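You operate a simulated robot arm through the tools that you are given. There is no shell and no other tool. Be economical: measure what you need, move in short steps, check, and stop when the job is done.

You are at the controls of a simulated robot arm. One attempt, no reset.

## Task
Spoon curd into both small bowls, 2 spoons each, then close the white bowl.
Fine: all on the counter under the window; the spoon goes back to its spot; spill nothing.

It is judged by the outcome, as a careful person would: the job done as asked, and still so three seconds after it is handed in. It fails if anything else is knocked over, pushed out of place, dropped, spilled or broken.

## Robot
A 6-joint arm with a two-finger parallel gripper, fixed in place. Base frame: the origin is at the foot of the arm, x ahead of it, y to its left, z up; the work surface is at about z = 840. Units: mm, rad, N and s.
With the tool pointing down near the work surface it reaches from about 260 to 680 mm from the base axis. Its first joint turns from -1.152 to 1.152 rad. Payload 2.9 kg.
Tool frame: the origin (TCP) lies between the finger pads and is the grasp point; the fingertips stand 30 mm ahead of it; z points along the fingers, y is the line along which they close. The gripper opens to 110 mm. The fingers are 20 mm wide and 10 mm thick; the gripper's body (48 by 112 mm) begins 55 mm behind the TCP.
Orientation is that of the tool frame in the base frame, as a unit quaternion [x, y, z, w]. With the fingers straight down and closing along the base's y, the tool's x points along the base's -x, its y along +y and its z along -z.

## Interface
- The arm moves only by the tool apply_moves. Its argument "increments" is a list of rows, each a list of 3 entries, a list of its own where there are three numbers: the shift along the base's x, y, z in mm, then the turn, a rotation vector about the base's x, y, z in degrees, then the gripper command, from -1 (fully open) to 1 (shut), values between in proportion. In form: [[[x, y, z], [ax, ay, az], hand], ...]. A call has 1 to 12 rows; each row is the pose to reach, as a shift and turn from the pose commanded when the call began. Each row takes 0.2 s and may step no farther than 50 mm and 0.15 rad from the row before; otherwise, or with a gripper value out of range, the whole call is refused. A pose out of reach is approached as far as the arm can. The call stops where the force on the tool passes 40 N (or 10 N more than at its start, if that is more) or the arm is blocked; 0.2 s more then pass. The fingers move at their own pace (about 108 mm/s each) and stop on an object; they squeeze with about 38 N. The grip force told is the motor's: it shows also when the fingers shut on nothing. Time passes only in rows, and 0.2 s behind the last, so rows that repeat a pose let the fingers close. The reply holds the time, the measured pose of the TCP, the force on the tool along the base axes, the opening and the grip force, in the units named above and with some noise, and new pictures: "views" is both (left out), scene, wrist or none.
- Cameras (640 x 400 px; columns grow to the right, rows downward): "scene" is fixed at [66.8, 422.3, 1396.1]; the picture's right is [-0.86, -0.51, 0.00], its down [-0.24, 0.40, -0.89] and it looks along [0.45, -0.76, -0.46] (base axes); focal length 348 px, centre (320, 200). "wrist" rides on the gripper at [72, 17, -103] in the tool frame; the picture's right is [-0.23, 0.97, 0.00], its down [-0.76, -0.18, -0.62] and it looks along [-0.61, -0.14, 0.78] (tool axes); focal length 222 px, centre (320, 200). There is no depth. A picture from a camera that has moved, and an enlarged one, comes with that camera's place and axes in the base frame and with its lens.
- inspect(camera, box): a new picture of the part [left, top, right, bottom] of that camera's present view, enlarged. No time passes.
- job_done(): hands the job in; it is judged then, once.

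Work in short steps. Places have to be worked out from the pictures, the camera data and where the tool is seen: move nearer, look again, correct. Check each grasp and each placing, and mend what went wrong. You have 120 turns and 170 pictures in all, those below and enlarged ones among them. Open the gripper and draw the arm clear of the work before you hand the job in, unless the task says otherwise; then end with one line.

The tools are called after ">>>" as a command line: name --argument value ..., lists and objects as JSON in quotes. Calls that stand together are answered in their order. apply_moves: Moves the arm, as the interface text tells. Its arguments: {"type":"object","properties":{"increments":{"type":"array"},"views":{"type":"string","enum":["both","scene","wrist","none"]}},"required":["increments"]} The other tools are called the same way: inspect (camera, box) takes an enlarged picture of a part of a camera's view; job_done () hands the job in.

At the start:

```text
time_s: 0.0
tcp_pos: [369.1, -274.1, 1190.3]
orientation: [0.001, 1.0, 0.0, 0.0]
contact_force: [-0.8, -0.1, -0.3]
opening: 109.6
finger_force: 0.1
```

scene: 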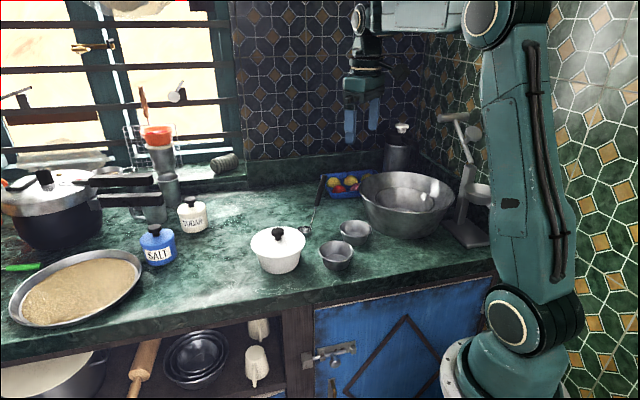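
wrist: 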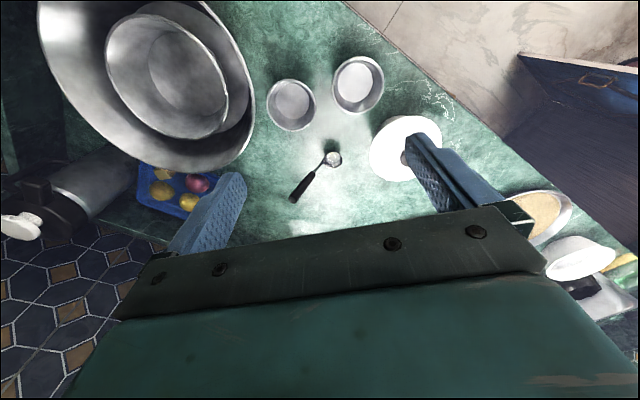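

I start by enlarging the area with the white bowl, the small bowls and the spoon in both cameras.

>>> inspect --camera "scene" --box '[230, 160, 390, 280]'

>>> inspect --camera "wrist" --box '[240, 40, 480, 220]'

```text
3.33 times, centred on (310, 220) of scene
camera zoom: at [66.8, 422.3, 1396.1], right [-0.86, -0.51, 0.0], down [-0.24, 0.4, -0.89], along [0.45, -0.76, -0.46], focal length 1162 px, centre (353, 133)
```

zoom: 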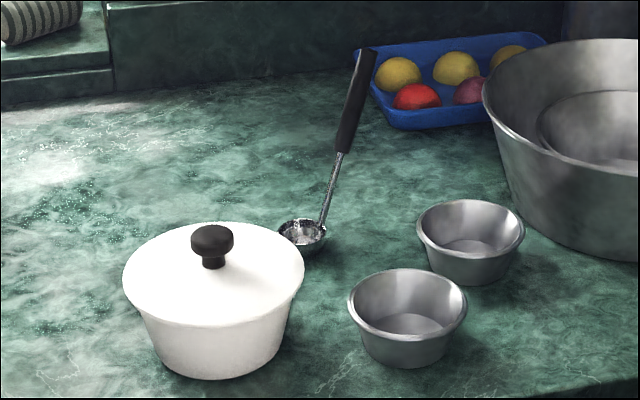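

```text
2.22 times, centred on (360, 130) of wrist
camera zoom: at [295.9, -256.8, 1292.8], right [0.23, 0.97, 0.0], down [0.76, -0.18, 0.62], along [0.61, -0.14, -0.78], focal length 494 px, centre (231, 356)
```

zoom: 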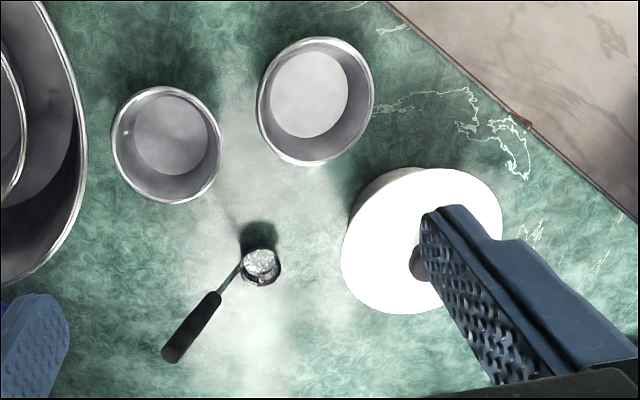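

The lid's knob appears near (518, -142), with its top around z 940. The small bowls are near (397, -331) and (395, -215), and the ladle bowl is near (535, -282) with its handle rising to about z 1008. I move above the lid and lower partway for a closer look.

>>> apply_moves --increments '[[[37, 33, -20], [0, 0, 0], -1], [[74, 66, -40], [0, 0, 0], -1], [[111, 99, -60], [0, 0, 0], -0.3], [[149, 132, -80], [0, 0, 0], -0.3], [[149, 132, -120], [0, 0, 0], -0.3], [[149, 132, -160], [0, 0, 0], -0.3]]'

```text
refused: row 1 steps farther than a row can; nothing moved
```

The step was slightly too long, so I repeat it with smaller steps.

>>> apply_moves --increments '[[[30, 26, -20], [0, 0, 0], -1], [[60, 52, -40], [0, 0, 0], -1], [[90, 79, -60], [0, 0, 0], -0.3], [[120, 106, -80], [0, 0, 0], -0.3], [[149, 132, -100], [0, 0, 0], -0.3], [[149, 132, -140], [0, 0, 0], -0.3], [[149, 132, -180], [0, 0, 0], -0.3]]'

```text
time_s: 1.6
tcp_pos: [517.8, -140.9, 1008.6]
orientation: [0.0, 1.0, 0.0, 0.0]
contact_force: [0.2, -0.5, 0.3]
opening: 71.4
finger_force: 0.0
camera wrist: at [445.3, -124.2, 1111.8], right [0.23, 0.97, 0.0], down [0.76, -0.18, 0.62], along [0.61, -0.14, -0.78], focal length 222 px, centre (320, 200)
```

scene: 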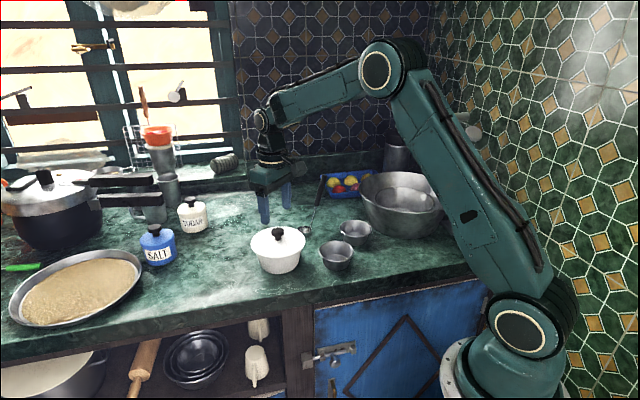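
wrist: 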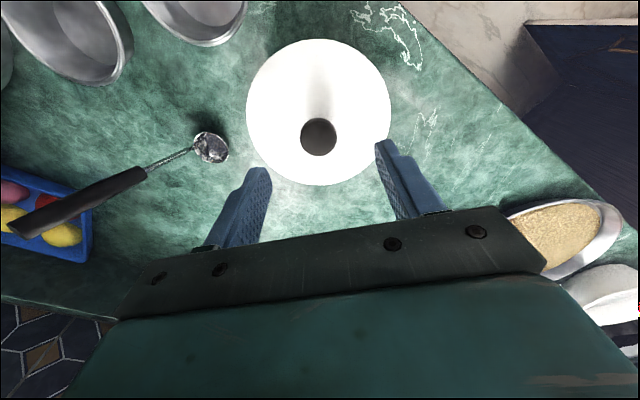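

The knob sits at about (517, -143), between the fingers. I lower until the fingertips are just above the lid top, watching the force, and then close.

>>> apply_moves --increments '[[[0, -2, -30], [0, 0, 0], -0.3], [[0, -2, -50], [0, 0, 0], -0.3], [[0, -2, -62], [0, 0, 0], -0.3]]'

>>> inspect --camera "scene" --box '[230, 170, 330, 280]'

```text
time_s: 2.4
tcp_pos: [516.5, -142.8, 947.0]
orientation: [0.0, 1.0, 0.0, 0.0]
contact_force: [-0.4, 0.1, 0.3]
opening: 71.6
finger_force: 0.0
camera wrist: at [445.0, -126.2, 1050.5], right [0.23, 0.97, 0.0], down [0.76, -0.18, 0.62], along [0.61, -0.14, -0.78], focal length 222 px, centre (320, 200)
```

scene: 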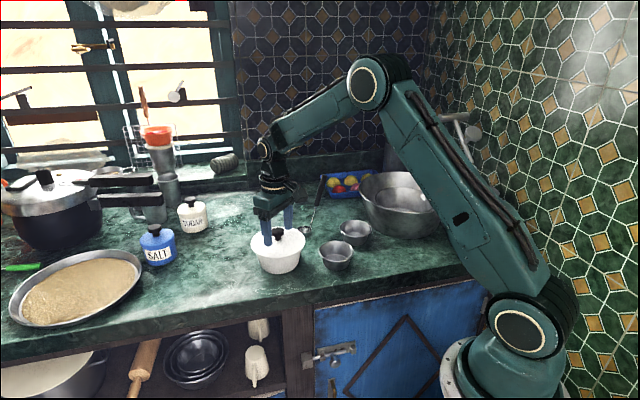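
wrist: 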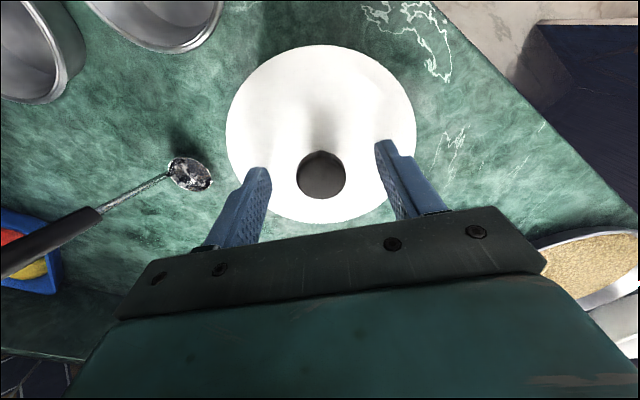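

```text
3.64 times, centred on (280, 225) of scene
camera zoom: at [66.8, 422.3, 1396.1], right [-0.86, -0.51, 0.0], down [-0.24, 0.4, -0.89], along [0.45, -0.76, -0.46], focal length 1267 px, centre (466, 109)
```

zoom: 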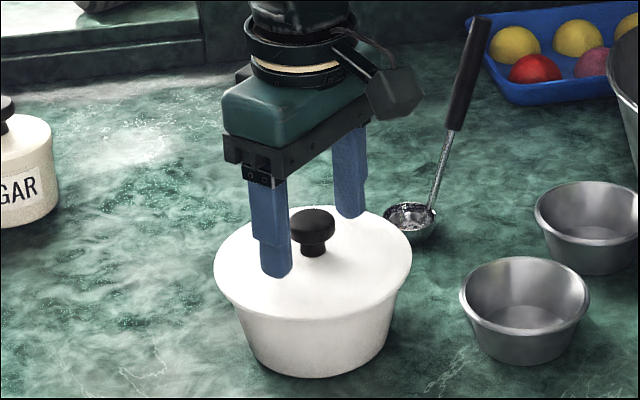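

The knob is centred between the fingers and the tips clear the lid. I lower 4 mm more and close.

>>> apply_moves --increments '[[[1, 0, -4], [0, 0, 0], -0.3], [[1, 0, -4], [0, 0, 0], 1], [[1, 0, -4], [0, 0, 0], 1], [[1, 0, -4], [0, 0, 0], 1]]' --views "none"

```text
time_s: 3.4
tcp_pos: [518.2, -143.8, 943.7]
orientation: [0.0, 1.0, 0.001, -0.001]
contact_force: [0.8, 0.2, -0.2]
opening: 29.8
finger_force: 38.4
```

The knob is gripped at an opening of 29.8 mm. I lift the lid straight up and look.

>>> apply_moves --increments '[[[0, 0, 15], [0, 0, 0], 1], [[0, 0, 35], [0, 0, 0], 1], [[0, 0, 60], [0, 0, 0], 1], [[0, 0, 85], [0, 0, 0], 1]]'

```text
time_s: 4.4
tcp_pos: [518.0, -142.9, 1029.4]
orientation: [-0.001, 1.0, 0.0, -0.001]
contact_force: [-0.2, -0.5, -0.4]
opening: 29.9
finger_force: 37.6
camera wrist: at [445.2, -126.9, 1133.0], right [0.23, 0.97, 0.0], down [0.76, -0.18, 0.62], along [0.61, -0.14, -0.78], focal length 222 px, centre (320, 200)
```

scene: 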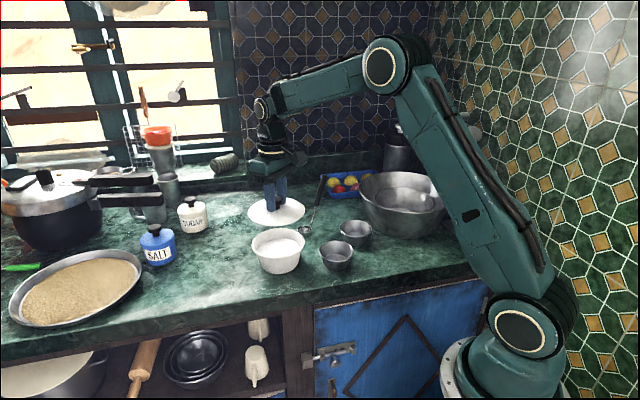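
wrist: 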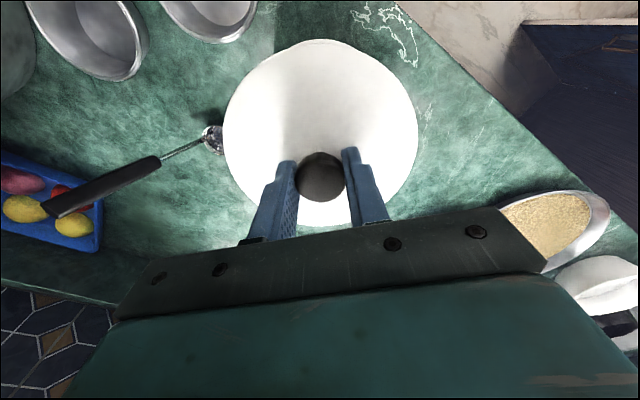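

The lid is up and the curd is open. I carry the lid to free counter near (620, -35), which is to the left of and behind the pot, away from the jars.

>>> apply_moves --increments '[[[25, 27, 0], [0, 0, 0], 1], [[52, 54, 0], [0, 0, 0], 1], [[78, 81, 0], [0, 0, 0], 1], [[102, 108, 0], [0, 0, 0], 1], [[102, 108, -35], [0, 0, 0], 1], [[102, 108, -70], [0, 0, 0], 1], [[102, 108, -100], [0, 0, 0], 1], [[102, 108, -120], [0, 0, 0], 1]]'

>>> inspect --camera "scene" --box '[160, 170, 320, 290]'

```text
time_s: 6.2
tcp_pos: [619.7, -35.5, 907.9]
orientation: [0.0, 1.0, 0.0, 0.0]
contact_force: [-0.3, -0.3, -0.4]
opening: 29.8
finger_force: 37.9
camera wrist: at [547.6, -17.9, 1011.7], right [0.23, 0.97, 0.0], down [0.76, -0.18, 0.62], along [0.61, -0.14, -0.78], focal length 222 px, centre (320, 200)
```

scene: 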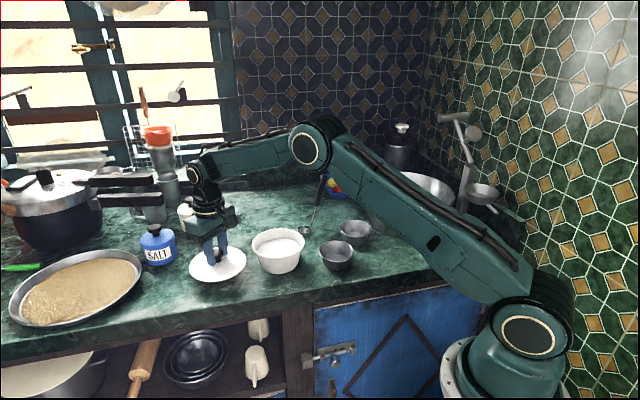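
wrist: 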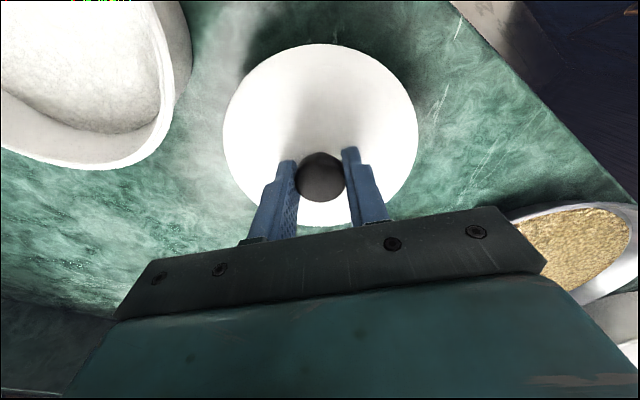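

```text
3.33 times, centred on (240, 230) of scene
camera zoom: at [66.8, 422.3, 1396.1], right [-0.86, -0.51, 0.0], down [-0.24, 0.4, -0.89], along [0.45, -0.76, -0.46], focal length 1162 px, centre (587, 100)
```

zoom: 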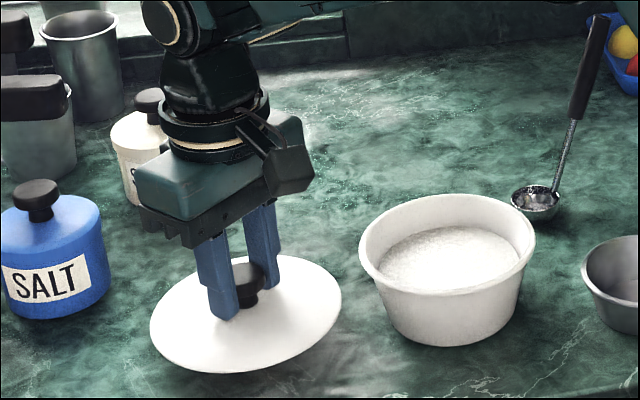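

The space is clear and the lid hovers about 25 mm up. I lower gently to touch down.

>>> apply_moves --increments '[[[0, 0, -10], [0, 0, 0], 1], [[0, 0, -16], [0, 0, 0], 1], [[0, 0, -19], [0, 0, 0], 1]]' --views "scene"

>>> inspect --camera "scene" --box '[160, 210, 280, 300]'

```text
time_s: 7.0
tcp_pos: [620.2, -35.1, 889.2]
orientation: [0.0, 1.0, 0.0, -0.001]
contact_force: [0.2, 0.4, -1.5]
opening: 29.7
finger_force: 37.4
```

scene: 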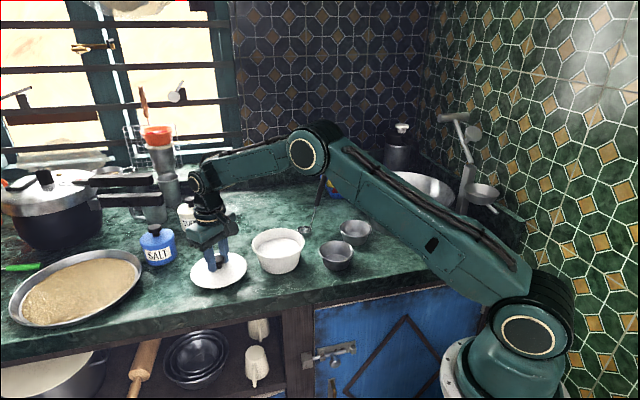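

```text
4.44 times, centred on (220, 255) of scene
camera zoom: at [66.8, 422.3, 1396.1], right [-0.86, -0.51, 0.0], down [-0.24, 0.4, -0.89], along [0.45, -0.76, -0.46], focal length 1549 px, centre (764, -44)
```

zoom: 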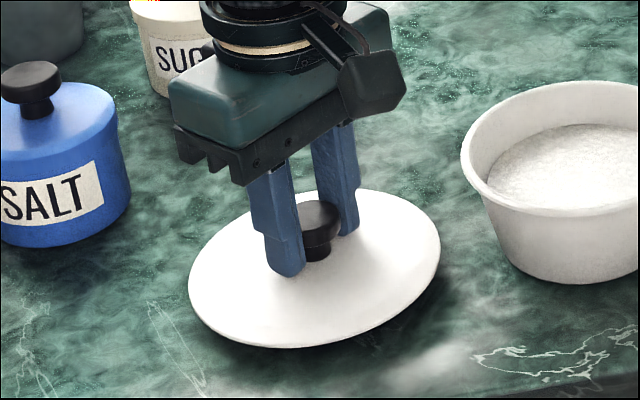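

Contact is close and there is still a shadow gap, so I go down 2 mm at a time.

>>> apply_moves --increments '[[[0, 0, -2], [0, 0, 0], 1], [[0, 0, -3], [0, 0, 0], 1]]' --views "none"

```text
time_s: 7.6
tcp_pos: [620.3, -34.6, 887.4]
orientation: [0.001, 1.0, 0.0, 0.001]
contact_force: [-0.1, -1.2, -0.4]
opening: 29.7
finger_force: 38.3
```

There is no clear contact yet, so I continue.

>>> apply_moves --increments '[[[0, 0, -2], [0, 0, 0], 1], [[0, 0, -4], [0, 0, 0], 1]]' --views "none"

```text
time_s: 8.2
tcp_pos: [620.1, -34.3, 886.6]
orientation: [0.0, 1.0, 0.0, 0.003]
contact_force: [-9.9, 1.0, 28.5]
opening: 29.8
finger_force: 38.2
```

The lid is down, with 28 N of contact at TCP z ≈ 886.6. I ease off, open a little, and rise.

>>> apply_moves --increments '[[[0, 0, 3], [0, 0, 0], 1], [[0, 0, 3], [0, 0, 0], 0.1], [[0, 0, 3], [0, 0, 0], 0.1], [[0, 0, 30], [0, 0, 0], 0.1], [[0, 0, 70], [0, 0, 0], 0.1], [[0, 0, 110], [0, 0, 0], 0.1], [[0, 0, 155], [0, 0, 0], 0.1]]'

>>> inspect --camera "scene" --box '[180, 180, 380, 300]'

```text
time_s: 9.8
tcp_pos: [620.8, -34.5, 1038.5]
orientation: [0.0, 1.0, 0.0, 0.0]
contact_force: [-0.1, 0.2, 0.5]
opening: 49.3
finger_force: 0.0
camera wrist: at [548.1, -18.3, 1141.4], right [0.23, 0.97, 0.0], down [0.76, -0.18, 0.62], along [0.61, -0.14, -0.78], focal length 222 px, centre (320, 200)
```

scene: 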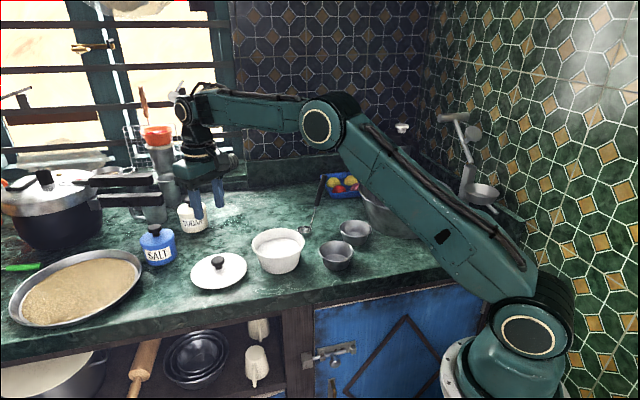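
wrist: 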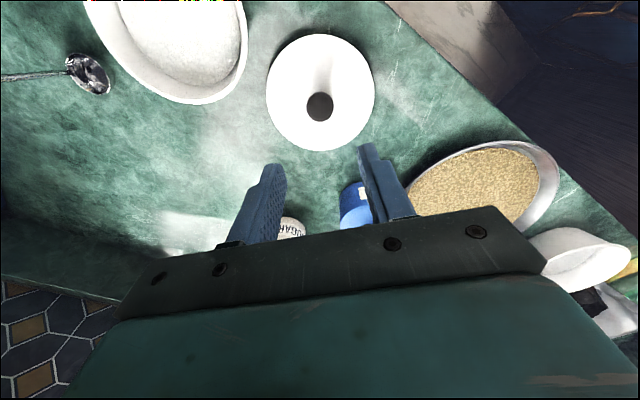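

```text
3.20 times, centred on (280, 240) of scene
camera zoom: at [66.8, 422.3, 1396.1], right [-0.86, -0.51, 0.0], down [-0.24, 0.4, -0.89], along [0.45, -0.76, -0.46], focal length 1115 px, centre (448, 72)
```

zoom: 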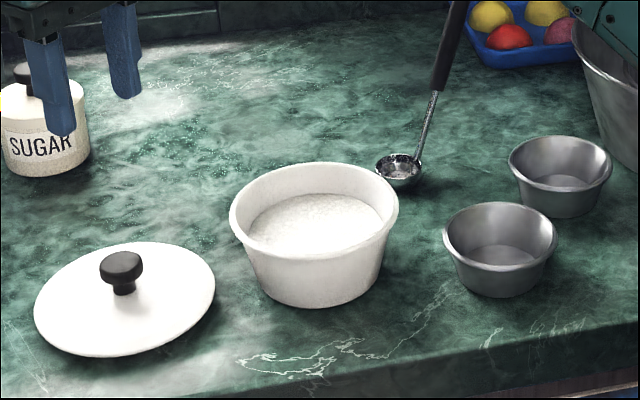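

The lid rests safely. Next is the ladle. Its handle leans to the right, so I'll approach it with the tool pitched and rolled to match. First I retreat toward (433, -314, 1090) while yawing -33.5°.

>>> apply_moves --increments '[[[-23.5, -35, 6], [0, 0, -4.2], -0.2], [[-47, -70, 13], [0, 0, -8.4], -0.2], [[-70.5, -105, 20], [0, 0, -12.6], -0.2], [[-94, -140, 26], [0, 0, -16.8], -0.2], [[-117, -175, 32], [0, 0, -21], -0.2], [[-141, -210, 39], [0, 0, -25.2], -0.2], [[-164, -245, 45], [0, 0, -29.4], -0.2], [[-188, -280, 52], [0, 0, -33.5], -0.2]]'

```text
time_s: 11.6
tcp_pos: [432.4, -314.2, 1089.2]
orientation: [0.288, 0.958, 0.0, 0.001]
contact_force: [0.6, -1.1, -1.1]
opening: 65.9
finger_force: 0.0
camera wrist: at [381.0, -261.0, 1192.0], right [0.73, 0.69, 0.0], down [0.54, -0.57, 0.62], along [0.43, -0.45, -0.78], focal length 222 px, centre (320, 200)
```

scene: 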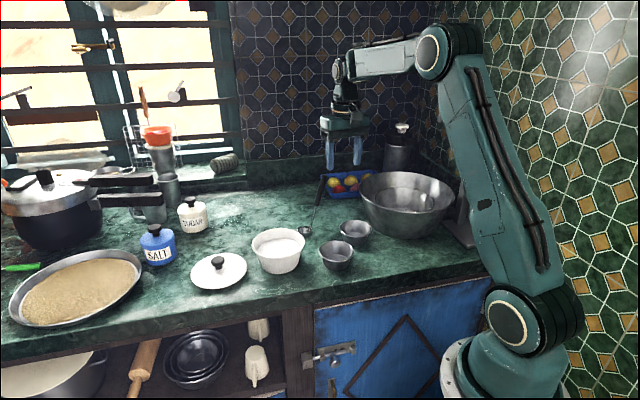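
wrist: 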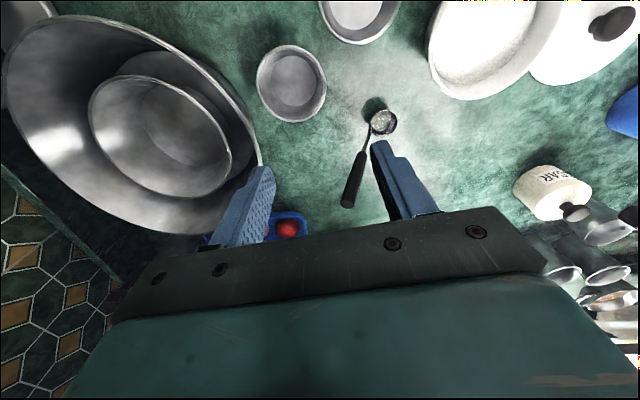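

The yaw is right. I enlarge the wrist view to refine the ladle handle line.

>>> inspect --camera "wrist" --box '[320, 80, 440, 220]'

>>> inspect --camera "scene" --box '[280, 160, 350, 250]'

```text
2.86 times, centred on (380, 150) of wrist
camera zoom: at [381.0, -261.0, 1192.0], right [0.73, 0.69, 0.0], down [0.54, -0.57, 0.62], along [0.43, -0.45, -0.78], focal length 635 px, centre (149, 343)
```

zoom: 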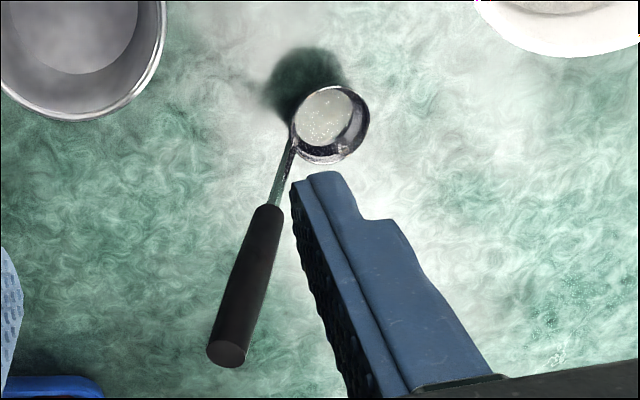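

```text
4.44 times, centred on (315, 205) of scene
camera zoom: at [66.8, 422.3, 1396.1], right [-0.86, -0.51, 0.0], down [-0.24, 0.4, -0.89], along [0.45, -0.76, -0.46], focal length 1549 px, centre (342, 178)
```

zoom: 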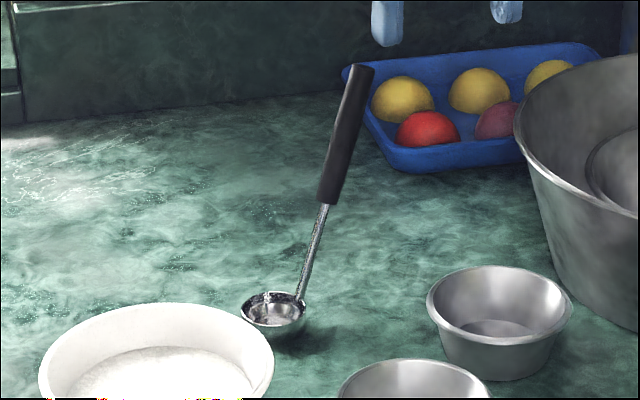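

The handle line runs from (516, -322, 924) to (506, -350, 1008). I pitch the tool up 50° in place and then roll 19° to match the handle.

>>> apply_moves --increments '[[[0, 0, 0], [-4.6, -6.95, 0], -0.2], [[0, 0, 0], [-9.2, -13.9, 0], -0.2], [[0, 0, 0], [-13.8, -20.85, 0], -0.2], [[0, 0, 0], [-18.4, -27.8, 0], -0.2], [[0, 0, 0], [-23, -34.75, 0], -0.2], [[0, 0, 0], [-27.6, -41.7, 0], -0.2]]' --views "none"

>>> apply_moves --increments '[[[0, 0, 0], [5.3, -3.5, 0], -0.2], [[0, 0, 0], [10.6, -7, 0], -0.2], [[0, 0, 0], [15.85, -10.5, 0], -0.2]]'

```text
time_s: 13.0
tcp_pos: [431.2, -315.6, 1090.0]
orientation: [0.262, 0.867, -0.122, 0.405]
contact_force: [0.6, -0.6, 0.5]
opening: 66.0
finger_force: 0.1
```

```text
time_s: 13.8
tcp_pos: [431.9, -315.5, 1089.1]
orientation: [0.325, 0.836, 0.024, 0.442]
contact_force: [0.1, -0.2, -0.3]
opening: 66.0
finger_force: 0.1
camera wrist: at [334.2, -235.8, 1105.2], right [0.6, 0.64, 0.48], down [-0.26, -0.41, 0.87], along [0.76, -0.65, -0.08], focal length 222 px, centre (320, 200)
```

scene: 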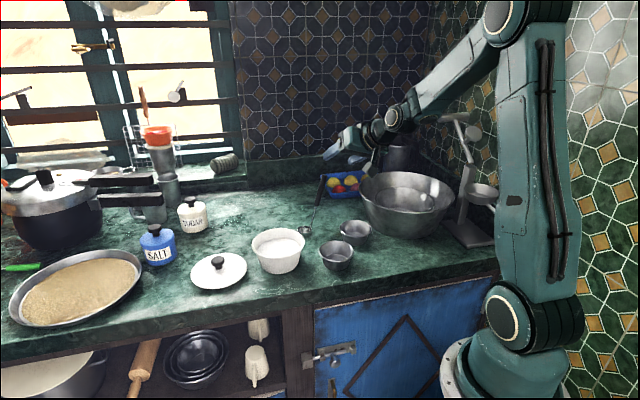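
wrist: 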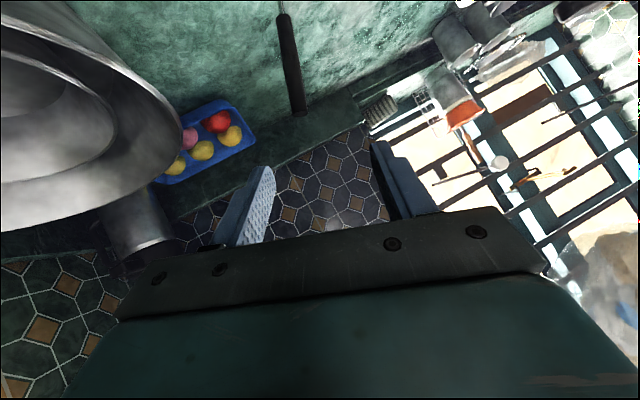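

The tool orientation matches plan. I descend to the pre-grasp point 90 mm behind the handle.

>>> apply_moves --increments '[[[6, 1, -35], [0, 0, 0], -0.2], [[11.6, 2, -69.4], [0, 0, 0], -0.2]]'

```text
time_s: 14.4
tcp_pos: [442.9, -312.8, 1020.3]
orientation: [0.325, 0.835, 0.023, 0.442]
contact_force: [0.9, 0.4, 0.0]
opening: 65.9
finger_force: 0.1
camera wrist: at [346.2, -233.9, 1035.9], right [0.6, 0.64, 0.48], down [-0.26, -0.41, 0.87], along [0.76, -0.65, -0.08], focal length 222 px, centre (320, 200)
```

scene: 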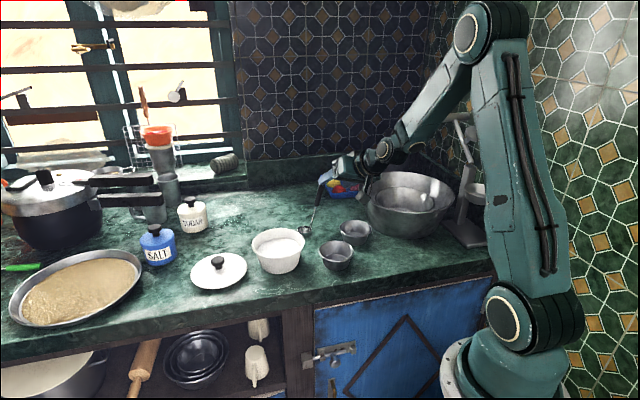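
wrist: 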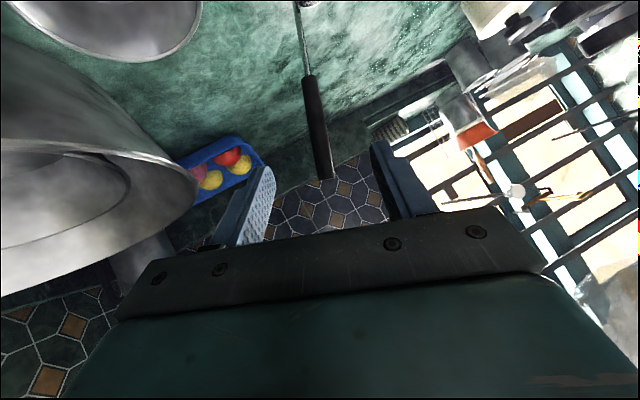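

The handle lies between the fingers. I advance 60 mm along the tool axis and check centring.

>>> apply_moves --increments '[[[22.6, -7.5, -18.2], [0, 0, 0], -0.2], [[45.3, -14.9, -36.5], [0, 0, 0], -0.2]]'

>>> inspect --camera "scene" --box '[280, 140, 380, 250]'

```text
time_s: 15.0
tcp_pos: [488.2, -329.2, 984.1]
orientation: [0.324, 0.836, 0.023, 0.442]
contact_force: [-0.5, 0.0, 0.0]
opening: 66.1
finger_force: 0.1
camera wrist: at [391.5, -248.9, 999.6], right [0.6, 0.64, 0.48], down [-0.26, -0.41, 0.87], along [0.76, -0.65, -0.08], focal length 222 px, centre (320, 200)
```

scene: 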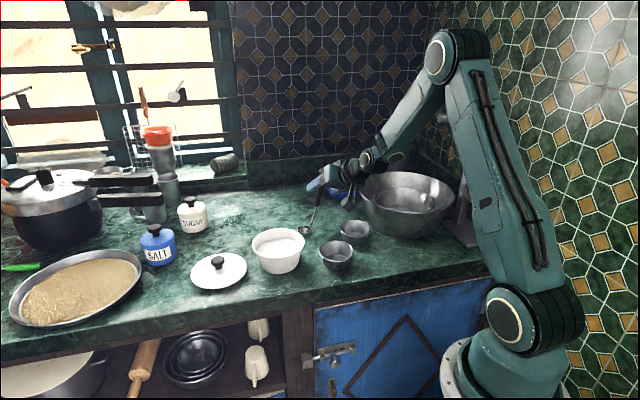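
wrist: 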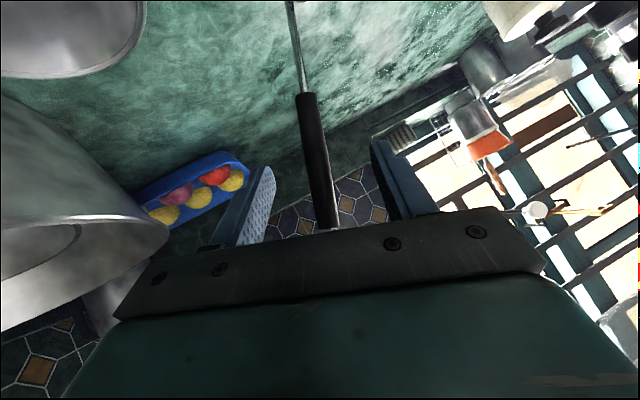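

```text
3.64 times, centred on (330, 195) of scene
camera zoom: at [66.8, 422.3, 1396.1], right [-0.86, -0.51, 0.0], down [-0.24, 0.4, -0.89], along [0.45, -0.76, -0.46], focal length 1267 px, centre (284, 218)
```

zoom: 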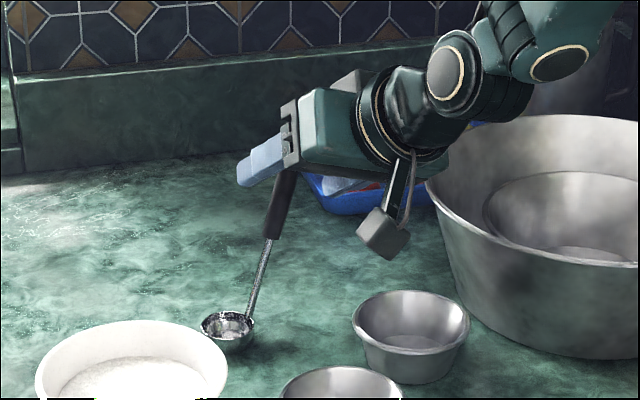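

The handle is centred within about 1 mm. I advance the final 30 mm and close.

>>> apply_moves --increments '[[[11.3, -3.7, -9.1], [0, 0, 0], -0.2], [[22.6, -7.4, -18.2], [0, 0, 0], -0.2], [[22.6, -7.4, -18.2], [0, 0, 0], 1], [[22.6, -7.4, -18.2], [0, 0, 0], 1], [[22.6, -7.4, -18.2], [0, 0, 0], 1]]'

>>> inspect --camera "scene" --box '[280, 140, 380, 250]'

```text
time_s: 16.2
tcp_pos: [510.4, -335.5, 964.6]
orientation: [0.324, 0.836, 0.023, 0.442]
contact_force: [-0.5, -0.3, -0.3]
opening: 15.2
finger_force: 37.8
camera wrist: at [413.7, -256.4, 980.7], right [0.6, 0.64, 0.48], down [-0.26, -0.41, 0.87], along [0.76, -0.65, -0.08], focal length 222 px, centre (320, 200)
```

scene: 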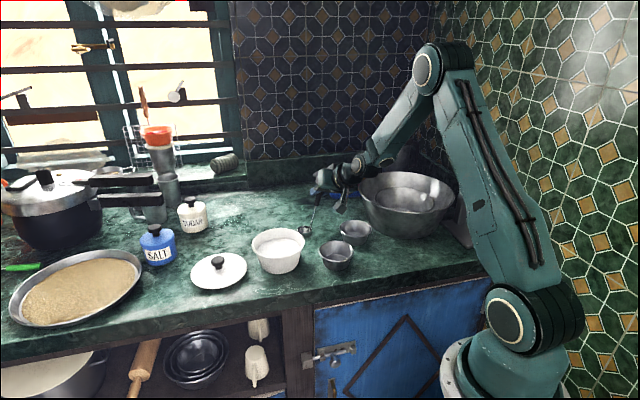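
wrist: 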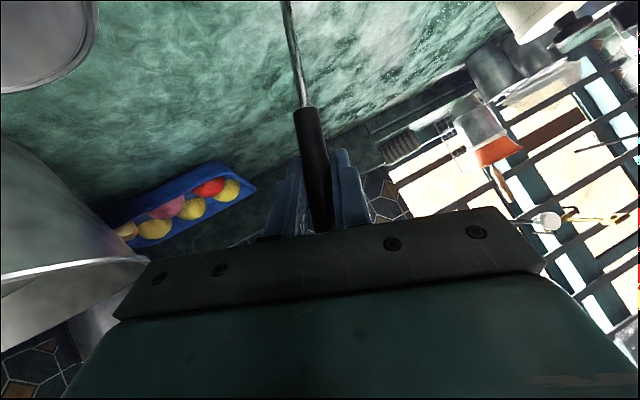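

```text
3.64 times, centred on (330, 195) of scene
camera zoom: at [66.8, 422.3, 1396.1], right [-0.86, -0.51, 0.0], down [-0.24, 0.4, -0.89], along [0.45, -0.76, -0.46], focal length 1267 px, centre (284, 218)
```

zoom: 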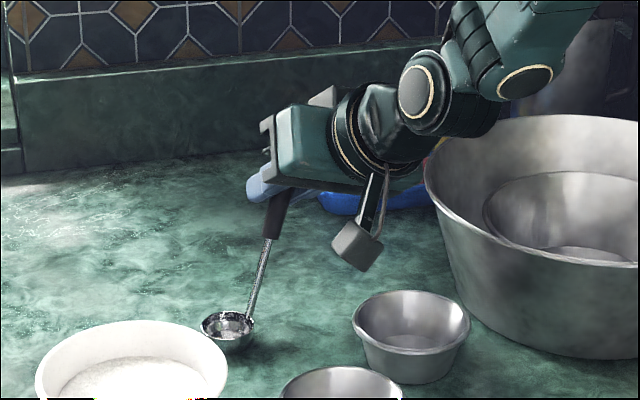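

The ladle is gripped (15.2 mm opening) and hasn't shifted. I lift it straight up 95 mm and move it over the pot.

>>> apply_moves --increments '[[[0, 0, 20], [0, 0, 0], 1], [[0, 0, 55], [0, 0, 0], 1], [[0, 0, 95], [0, 0, 0], 1], [[-3, 38, 95], [0, 0, 0], 1], [[-7, 76, 95], [0, 0, 0], 1], [[-10, 114, 95], [0, 0, 0], 1], [[-14, 152, 95], [0, 0, 0], 1]]'

>>> inspect --camera "scene" --box '[220, 160, 360, 280]'

```text
time_s: 17.8
tcp_pos: [497.8, -183.6, 1060.2]
orientation: [0.324, 0.836, 0.023, 0.442]
contact_force: [0.0, -0.5, -1.9]
opening: 15.4
finger_force: 38.1
camera wrist: at [399.7, -104.0, 1076.4], right [0.6, 0.64, 0.48], down [-0.26, -0.41, 0.87], along [0.76, -0.65, -0.08], focal length 222 px, centre (320, 200)
```

scene: 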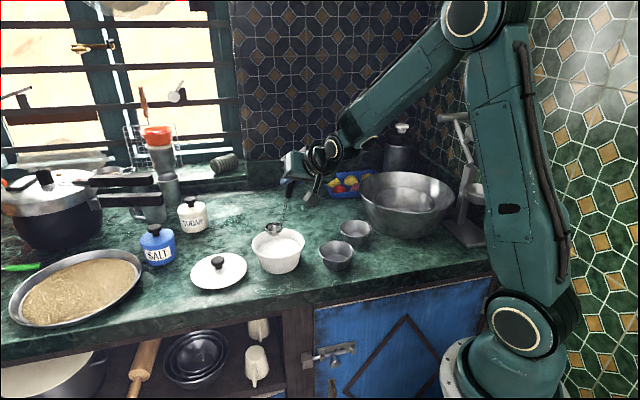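
wrist: 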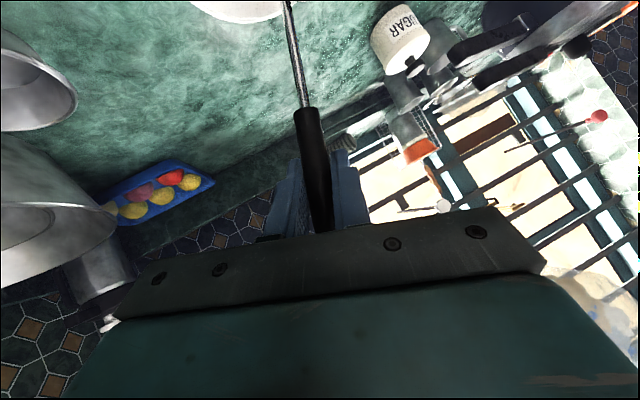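

```text
3.33 times, centred on (290, 220) of scene
camera zoom: at [66.8, 422.3, 1396.1], right [-0.86, -0.51, 0.0], down [-0.24, 0.4, -0.89], along [0.45, -0.76, -0.46], focal length 1162 px, centre (420, 133)
```

zoom: 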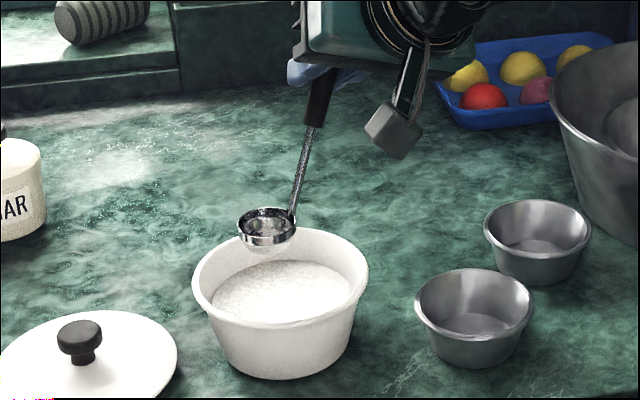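

The ladle is directly over the curd at about (523, -131). I lower it into the curd in stages and check.

>>> apply_moves --increments '[[[0, 4, -30], [0, 0, 0], 1], [[0, 4, -50], [0, 0, 0], 1], [[0, 4, -62], [0, 0, 0], 1], [[0, 4, -72], [0, 0, 0], 1]]' --views "none"

>>> inspect --camera "scene" --box '[240, 190, 330, 280]'

```text
time_s: 18.8
tcp_pos: [497.6, -179.4, 987.2]
orientation: [0.324, 0.836, 0.024, 0.442]
contact_force: [0.0, -0.2, -0.2]
opening: 15.5
finger_force: 38.7
```

```text
4.44 times, centred on (285, 235) of scene
camera zoom: at [66.8, 422.3, 1396.1], right [-0.86, -0.51, 0.0], down [-0.24, 0.4, -0.89], along [0.45, -0.76, -0.46], focal length 1549 px, centre (476, 44)
```

zoom: 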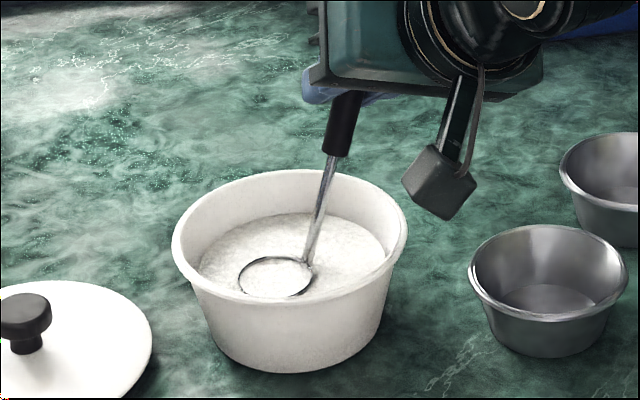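

The ladle's rim is level with the curd surface. I press 9 mm deeper, sweep slightly toward the middle, pause, and lift slowly.

>>> apply_moves --increments '[[[0, 0, -5], [0, 0, 0], 1], [[0, 0, -10], [0, 0, 0], 1], [[0, -6, -10], [0, 0, 0], 1], [[0, -12, -10], [0, 0, 0], 1], [[0, -12, -10], [0, 0, 0], 1], [[0, -12, -2], [0, 0, 0], 1], [[0, -12, 6], [0, 0, 0], 1], [[0, -12, 14], [0, 0, 0], 1], [[0, -12, 22], [0, 0, 0], 1], [[0, -12, 34], [0, 0, 0], 1], [[0, -12, 46], [0, 0, 0], 1], [[0, -12, 46], [0, 0, 0], 1]]' --views "none"

>>> inspect --camera "scene" --box '[240, 190, 330, 280]'

```text
time_s: 21.4
tcp_pos: [496.3, -192.0, 1034.6]
orientation: [0.324, 0.836, 0.024, 0.442]
contact_force: [0.3, 0.6, -0.6]
opening: 15.3
finger_force: 38.0
```

```text
4.44 times, centred on (285, 235) of scene
camera zoom: at [66.8, 422.3, 1396.1], right [-0.86, -0.51, 0.0], down [-0.24, 0.4, -0.89], along [0.45, -0.76, -0.46], focal length 1549 px, centre (476, 44)
```

zoom: 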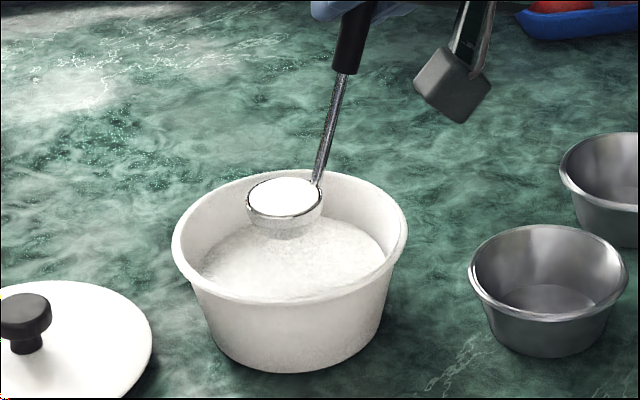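

The ladle is full and the drip area is clean. I raise it clear of the rim and carry it smoothly toward bowl B (395, -215).

>>> apply_moves --increments '[[[0, 0, 13], [0, 0, 0], 1], [[0, 0, 26], [0, 0, 0], 1], [[-8, -5, 26], [0, 0, 0], 1], [[-24, -15, 26], [0, 0, 0], 1], [[-44, -27, 26], [0, 0, 0], 1], [[-66, -41, 26], [0, 0, 0], 1], [[-88, -54, 26], [0, 0, 0], 1], [[-106, -65, 26], [0, 0, 0], 1], [[-118, -73, 26], [0, 0, 0], 1], [[-125, -77, 26], [0, 0, 0], 1], [[-125, -77, 26], [0, 0, 0], 1]]' --views "scene"

>>> inspect --camera "scene" --box '[270, 180, 390, 290]'

```text
time_s: 23.8
tcp_pos: [372.6, -268.6, 1060.3]
orientation: [0.324, 0.836, 0.024, 0.442]
contact_force: [0.3, 0.0, -0.7]
opening: 15.4
finger_force: 38.1
```

scene: 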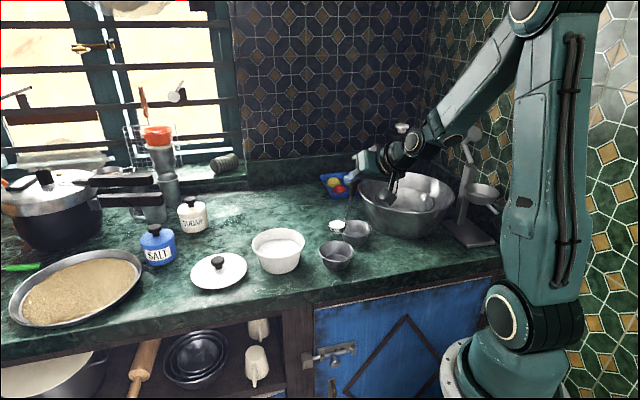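

```text
3.64 times, centred on (330, 235) of scene
camera zoom: at [66.8, 422.3, 1396.1], right [-0.86, -0.51, 0.0], down [-0.24, 0.4, -0.89], along [0.45, -0.76, -0.46], focal length 1267 px, centre (284, 73)
```

zoom: 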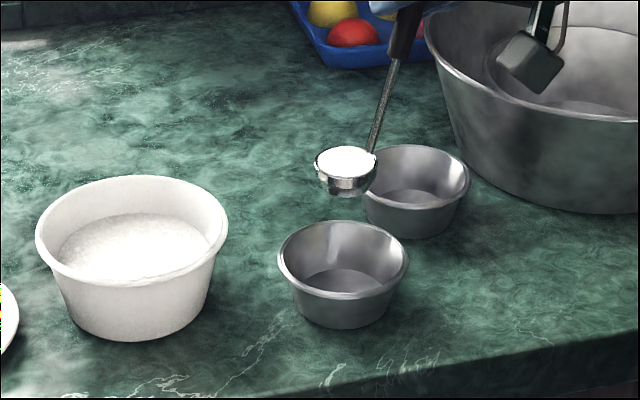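

The ladle is over bowl B with the curd intact. I lower it to just above the bowl and begin tilting about the ladle's own centre, 40° first.

>>> apply_moves --increments '[[[-3, 1, -16], [0, 0, 0], 1], [[-6, 2, -32], [0, 0, 0], 1], [[2.6, 15, -25], [-6.67, 4.42, 0], 1], [[11.7, 28.7, -20.3], [-13.34, 8.83, 0], 1], [[21, 42.8, -17.9], [-20.02, 13.25, 0], 1], [[30.4, 57, -17.8], [-26.69, 17.66, 0], 1], [[39.8, 71.1, -20.2], [-33.36, 22.08, 0], 1]]' --views "scene"

>>> inspect --camera "scene" --box '[270, 180, 390, 290]'

```text
time_s: 25.4
tcp_pos: [411.4, -197.7, 1040.5]
orientation: [0.183, 0.875, -0.278, 0.351]
contact_force: [0.3, 0.5, -0.8]
opening: 15.5
finger_force: 37.9
```

scene: 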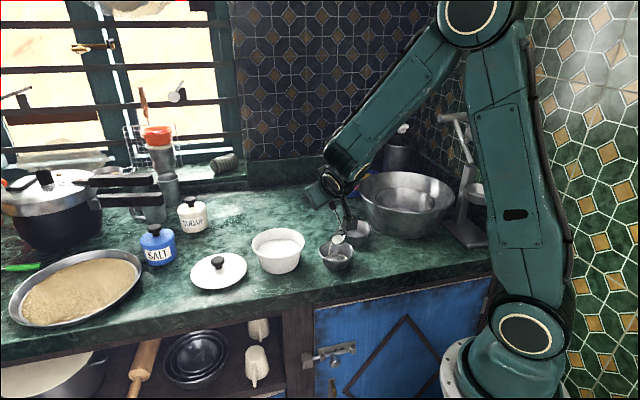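

```text
3.64 times, centred on (330, 235) of scene
camera zoom: at [66.8, 422.3, 1396.1], right [-0.86, -0.51, 0.0], down [-0.24, 0.4, -0.89], along [0.45, -0.76, -0.46], focal length 1267 px, centre (284, 73)
```

zoom: 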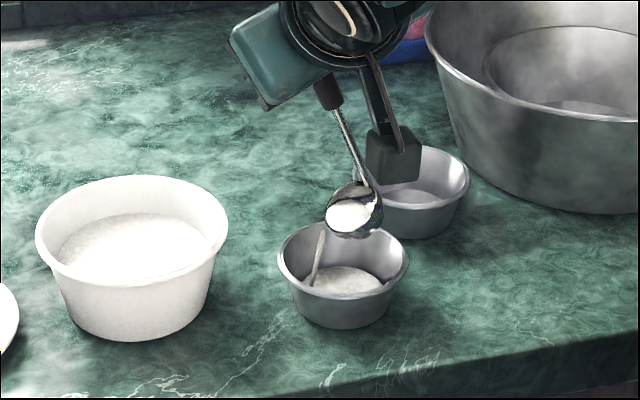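

Curd is already streaming into bowl B, inside its walls. I continue tilting to 88° and hold.

>>> apply_moves --increments '[[[9.1, 13.8, -4.7], [-6.67, 4.42, 0], 1], [[17.7, 26.7, -11.6], [-13.34, 8.83, 0], 1], [[25.7, 38.9, -20.6], [-20.02, 13.25, 0], 1], [[33, 49.8, -31.5], [-26.69, 17.66, 0], 1], [[39.3, 59.4, -44.2], [-33.36, 22.08, 0], 1], [[44.5, 67.3, -58.3], [-40.03, 26.5, 0], 1], [[44.5, 67.3, -58.3], [-40.03, 26.5, 0], 1]]' --views "scene"

>>> inspect --camera "scene" --box '[270, 180, 390, 290]'

```text
time_s: 27.0
tcp_pos: [456.9, -130.1, 983.0]
orientation: [-0.015, 0.784, -0.593, 0.185]
contact_force: [0.8, 0.9, -0.4]
opening: 15.4
finger_force: 38.4
```

scene: 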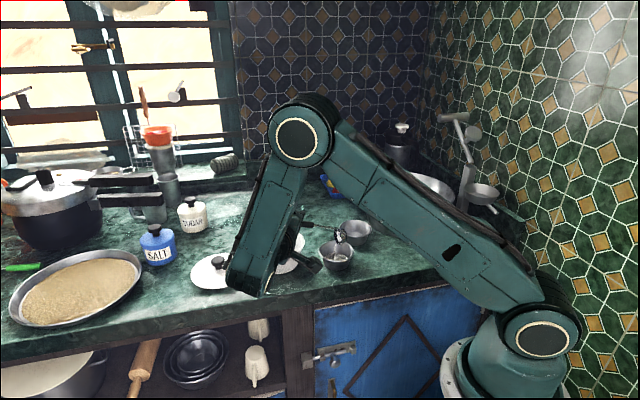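

```text
3.64 times, centred on (330, 235) of scene
camera zoom: at [66.8, 422.3, 1396.1], right [-0.86, -0.51, 0.0], down [-0.24, 0.4, -0.89], along [0.45, -0.76, -0.46], focal length 1267 px, centre (284, 73)
```

zoom: 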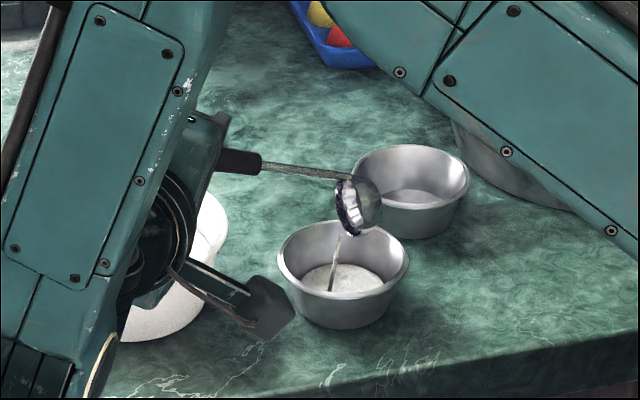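

It is nearly empty. I tilt to 104° and wait for the last drip.

>>> apply_moves --increments '[[[4.1, 6.3, -15.4], [-6.67, 4.42, 0], 1], [[7.1, 10.8, -31.6], [-13.34, 8.83, 0], 1], [[7.1, 10.8, -31.6], [-13.34, 8.83, 0], 1], [[7.1, 10.8, -31.6], [-13.34, 8.83, 0], 1], [[7.1, 10.8, -31.6], [-13.34, 8.83, 0], 1]]' --views "none"

>>> inspect --camera "scene" --box '[300, 200, 380, 280]'

```text
time_s: 28.2
tcp_pos: [465.6, -130.0, 950.1]
orientation: [-0.087, 0.74, -0.655, 0.122]
contact_force: [-0.2, 0.2, 0.1]
opening: 15.5
finger_force: 37.8
out of reach, approached as far as the arm can: row 2, 3, 4, 5
```

```text
5.00 times, centred on (340, 240) of scene
camera zoom: at [66.8, 422.3, 1396.1], right [-0.86, -0.51, 0.0], down [-0.24, 0.4, -0.89], along [0.45, -0.76, -0.46], focal length 1742 px, centre (220, 0)
```

zoom: 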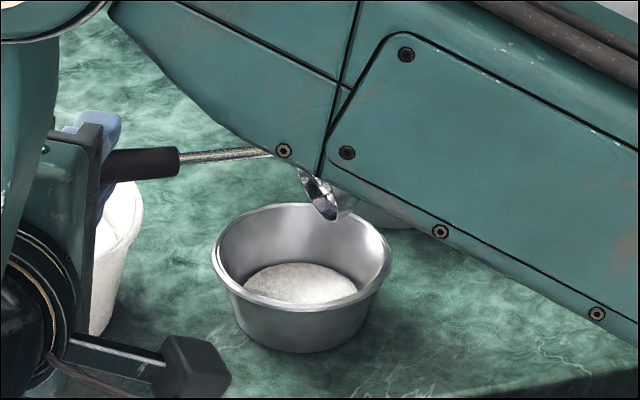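

Bowl B holds one spoonful and the ladle is empty. 104° was just beyond the arm's reach, so next time I'll stop at about 94°. I reverse the tilt.

>>> apply_moves --increments '[[[-3, -4.5, 16.2], [6.67, -4.42, 0], 1], [[-7.1, -10.8, 31.6], [13.34, -8.83, 0], 1], [[-12.3, -18.7, 45.7], [20.02, -13.25, 0], 1], [[-18.7, -28.3, 58.4], [26.69, -17.66, 0], 1], [[-25.9, -39.2, 69.3], [33.36, -22.08, 0], 1], [[-34, -51.4, 78.3], [40.03, -26.5, 0], 1], [[-42.6, -64.3, 85.2], [46.7, -30.9, 0], 1], [[-51.7, -78.1, 89.9], [53.37, -35.33, 0], 1], [[-61, -92.2, 92.3], [60.05, -39.74, 0], 1], [[-70.4, -106.4, 92.2], [66.72, -44.16, 0], 1], [[-79.8, -120.5, 89.8], [73.39, -48.58, 0], 1], [[-88.8, -134.2, 85.1], [80.06, -52.99, 0], 1]]' --views "none"

>>> apply_moves --increments '[[[-8.6, -13, -7], [6.67, -4.42, 0], 1], [[-8.6, -13, 18], [6.67, -4.42, 0], 1]]' --views "scene"

>>> inspect --camera "scene" --box '[240, 180, 380, 290]'

```text
time_s: 30.8
tcp_pos: [377.2, -263.8, 1034.5]
orientation: [0.287, 0.851, -0.015, 0.439]
contact_force: [-0.2, 0.3, -0.8]
opening: 15.5
finger_force: 38.1
```

```text
time_s: 31.4
tcp_pos: [366.6, -276.8, 1051.1]
orientation: [0.311, 0.833, 0.047, 0.454]
contact_force: [-0.2, -0.6, -0.6]
opening: 15.4
finger_force: 38.1
```

scene: 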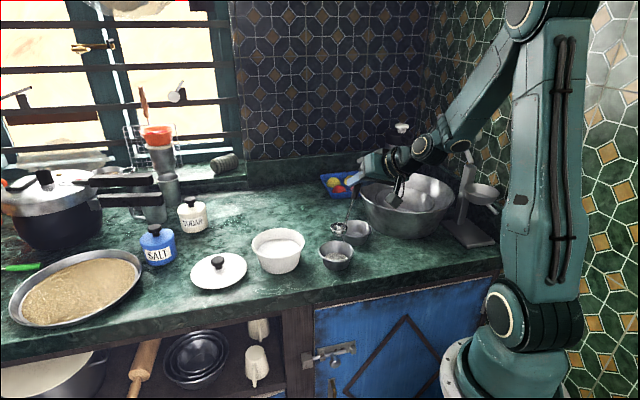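

```text
3.64 times, centred on (310, 235) of scene
camera zoom: at [66.8, 422.2, 1396.1], right [-0.86, -0.51, 0.0], down [-0.24, 0.4, -0.89], along [0.45, -0.76, -0.46], focal length 1267 px, centre (356, 73)
```

zoom: 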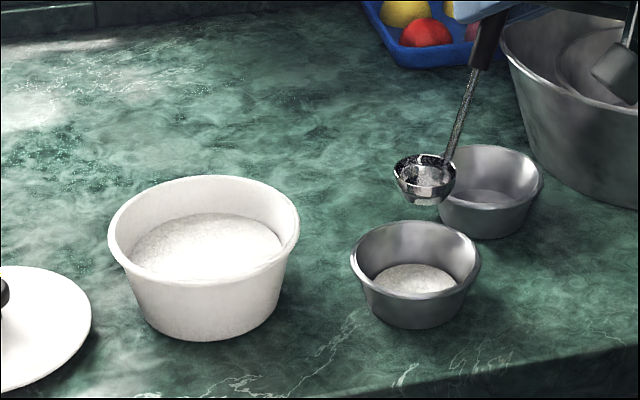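

Bowl B has its first spoonful and nothing spilled. The reach limit left a small pose offset of about 3° and 10 mm, which I correct while moving back over the pot.

>>> apply_moves --increments '[[[13, 10, 9], [-0.6, 1.1, -1.15], 1], [[42, 31, 9], [-1.2, 2.2, -2.3], 1], [[72, 53, 9], [-1.2, 2.2, -2.3], 1], [[102, 75, 9], [-1.2, 2.2, -2.3], 1], [[131, 96, 9], [-1.2, 2.2, -2.3], 1], [[131, 96, 9], [-1.2, 2.2, -2.3], 1]]' --views "none"

>>> inspect --camera "scene" --box '[240, 190, 330, 280]'

```text
time_s: 32.8
tcp_pos: [500.4, -180.6, 1061.0]
orientation: [0.325, 0.836, 0.021, 0.442]
contact_force: [-0.5, 0.0, -0.8]
opening: 15.5
finger_force: 37.8
```

```text
4.44 times, centred on (285, 235) of scene
camera zoom: at [66.8, 422.3, 1396.1], right [-0.86, -0.51, 0.0], down [-0.24, 0.4, -0.89], along [0.45, -0.76, -0.46], focal length 1549 px, centre (476, 44)
```

zoom: 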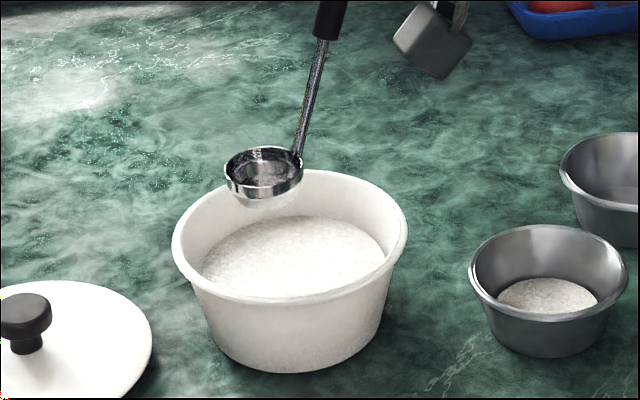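

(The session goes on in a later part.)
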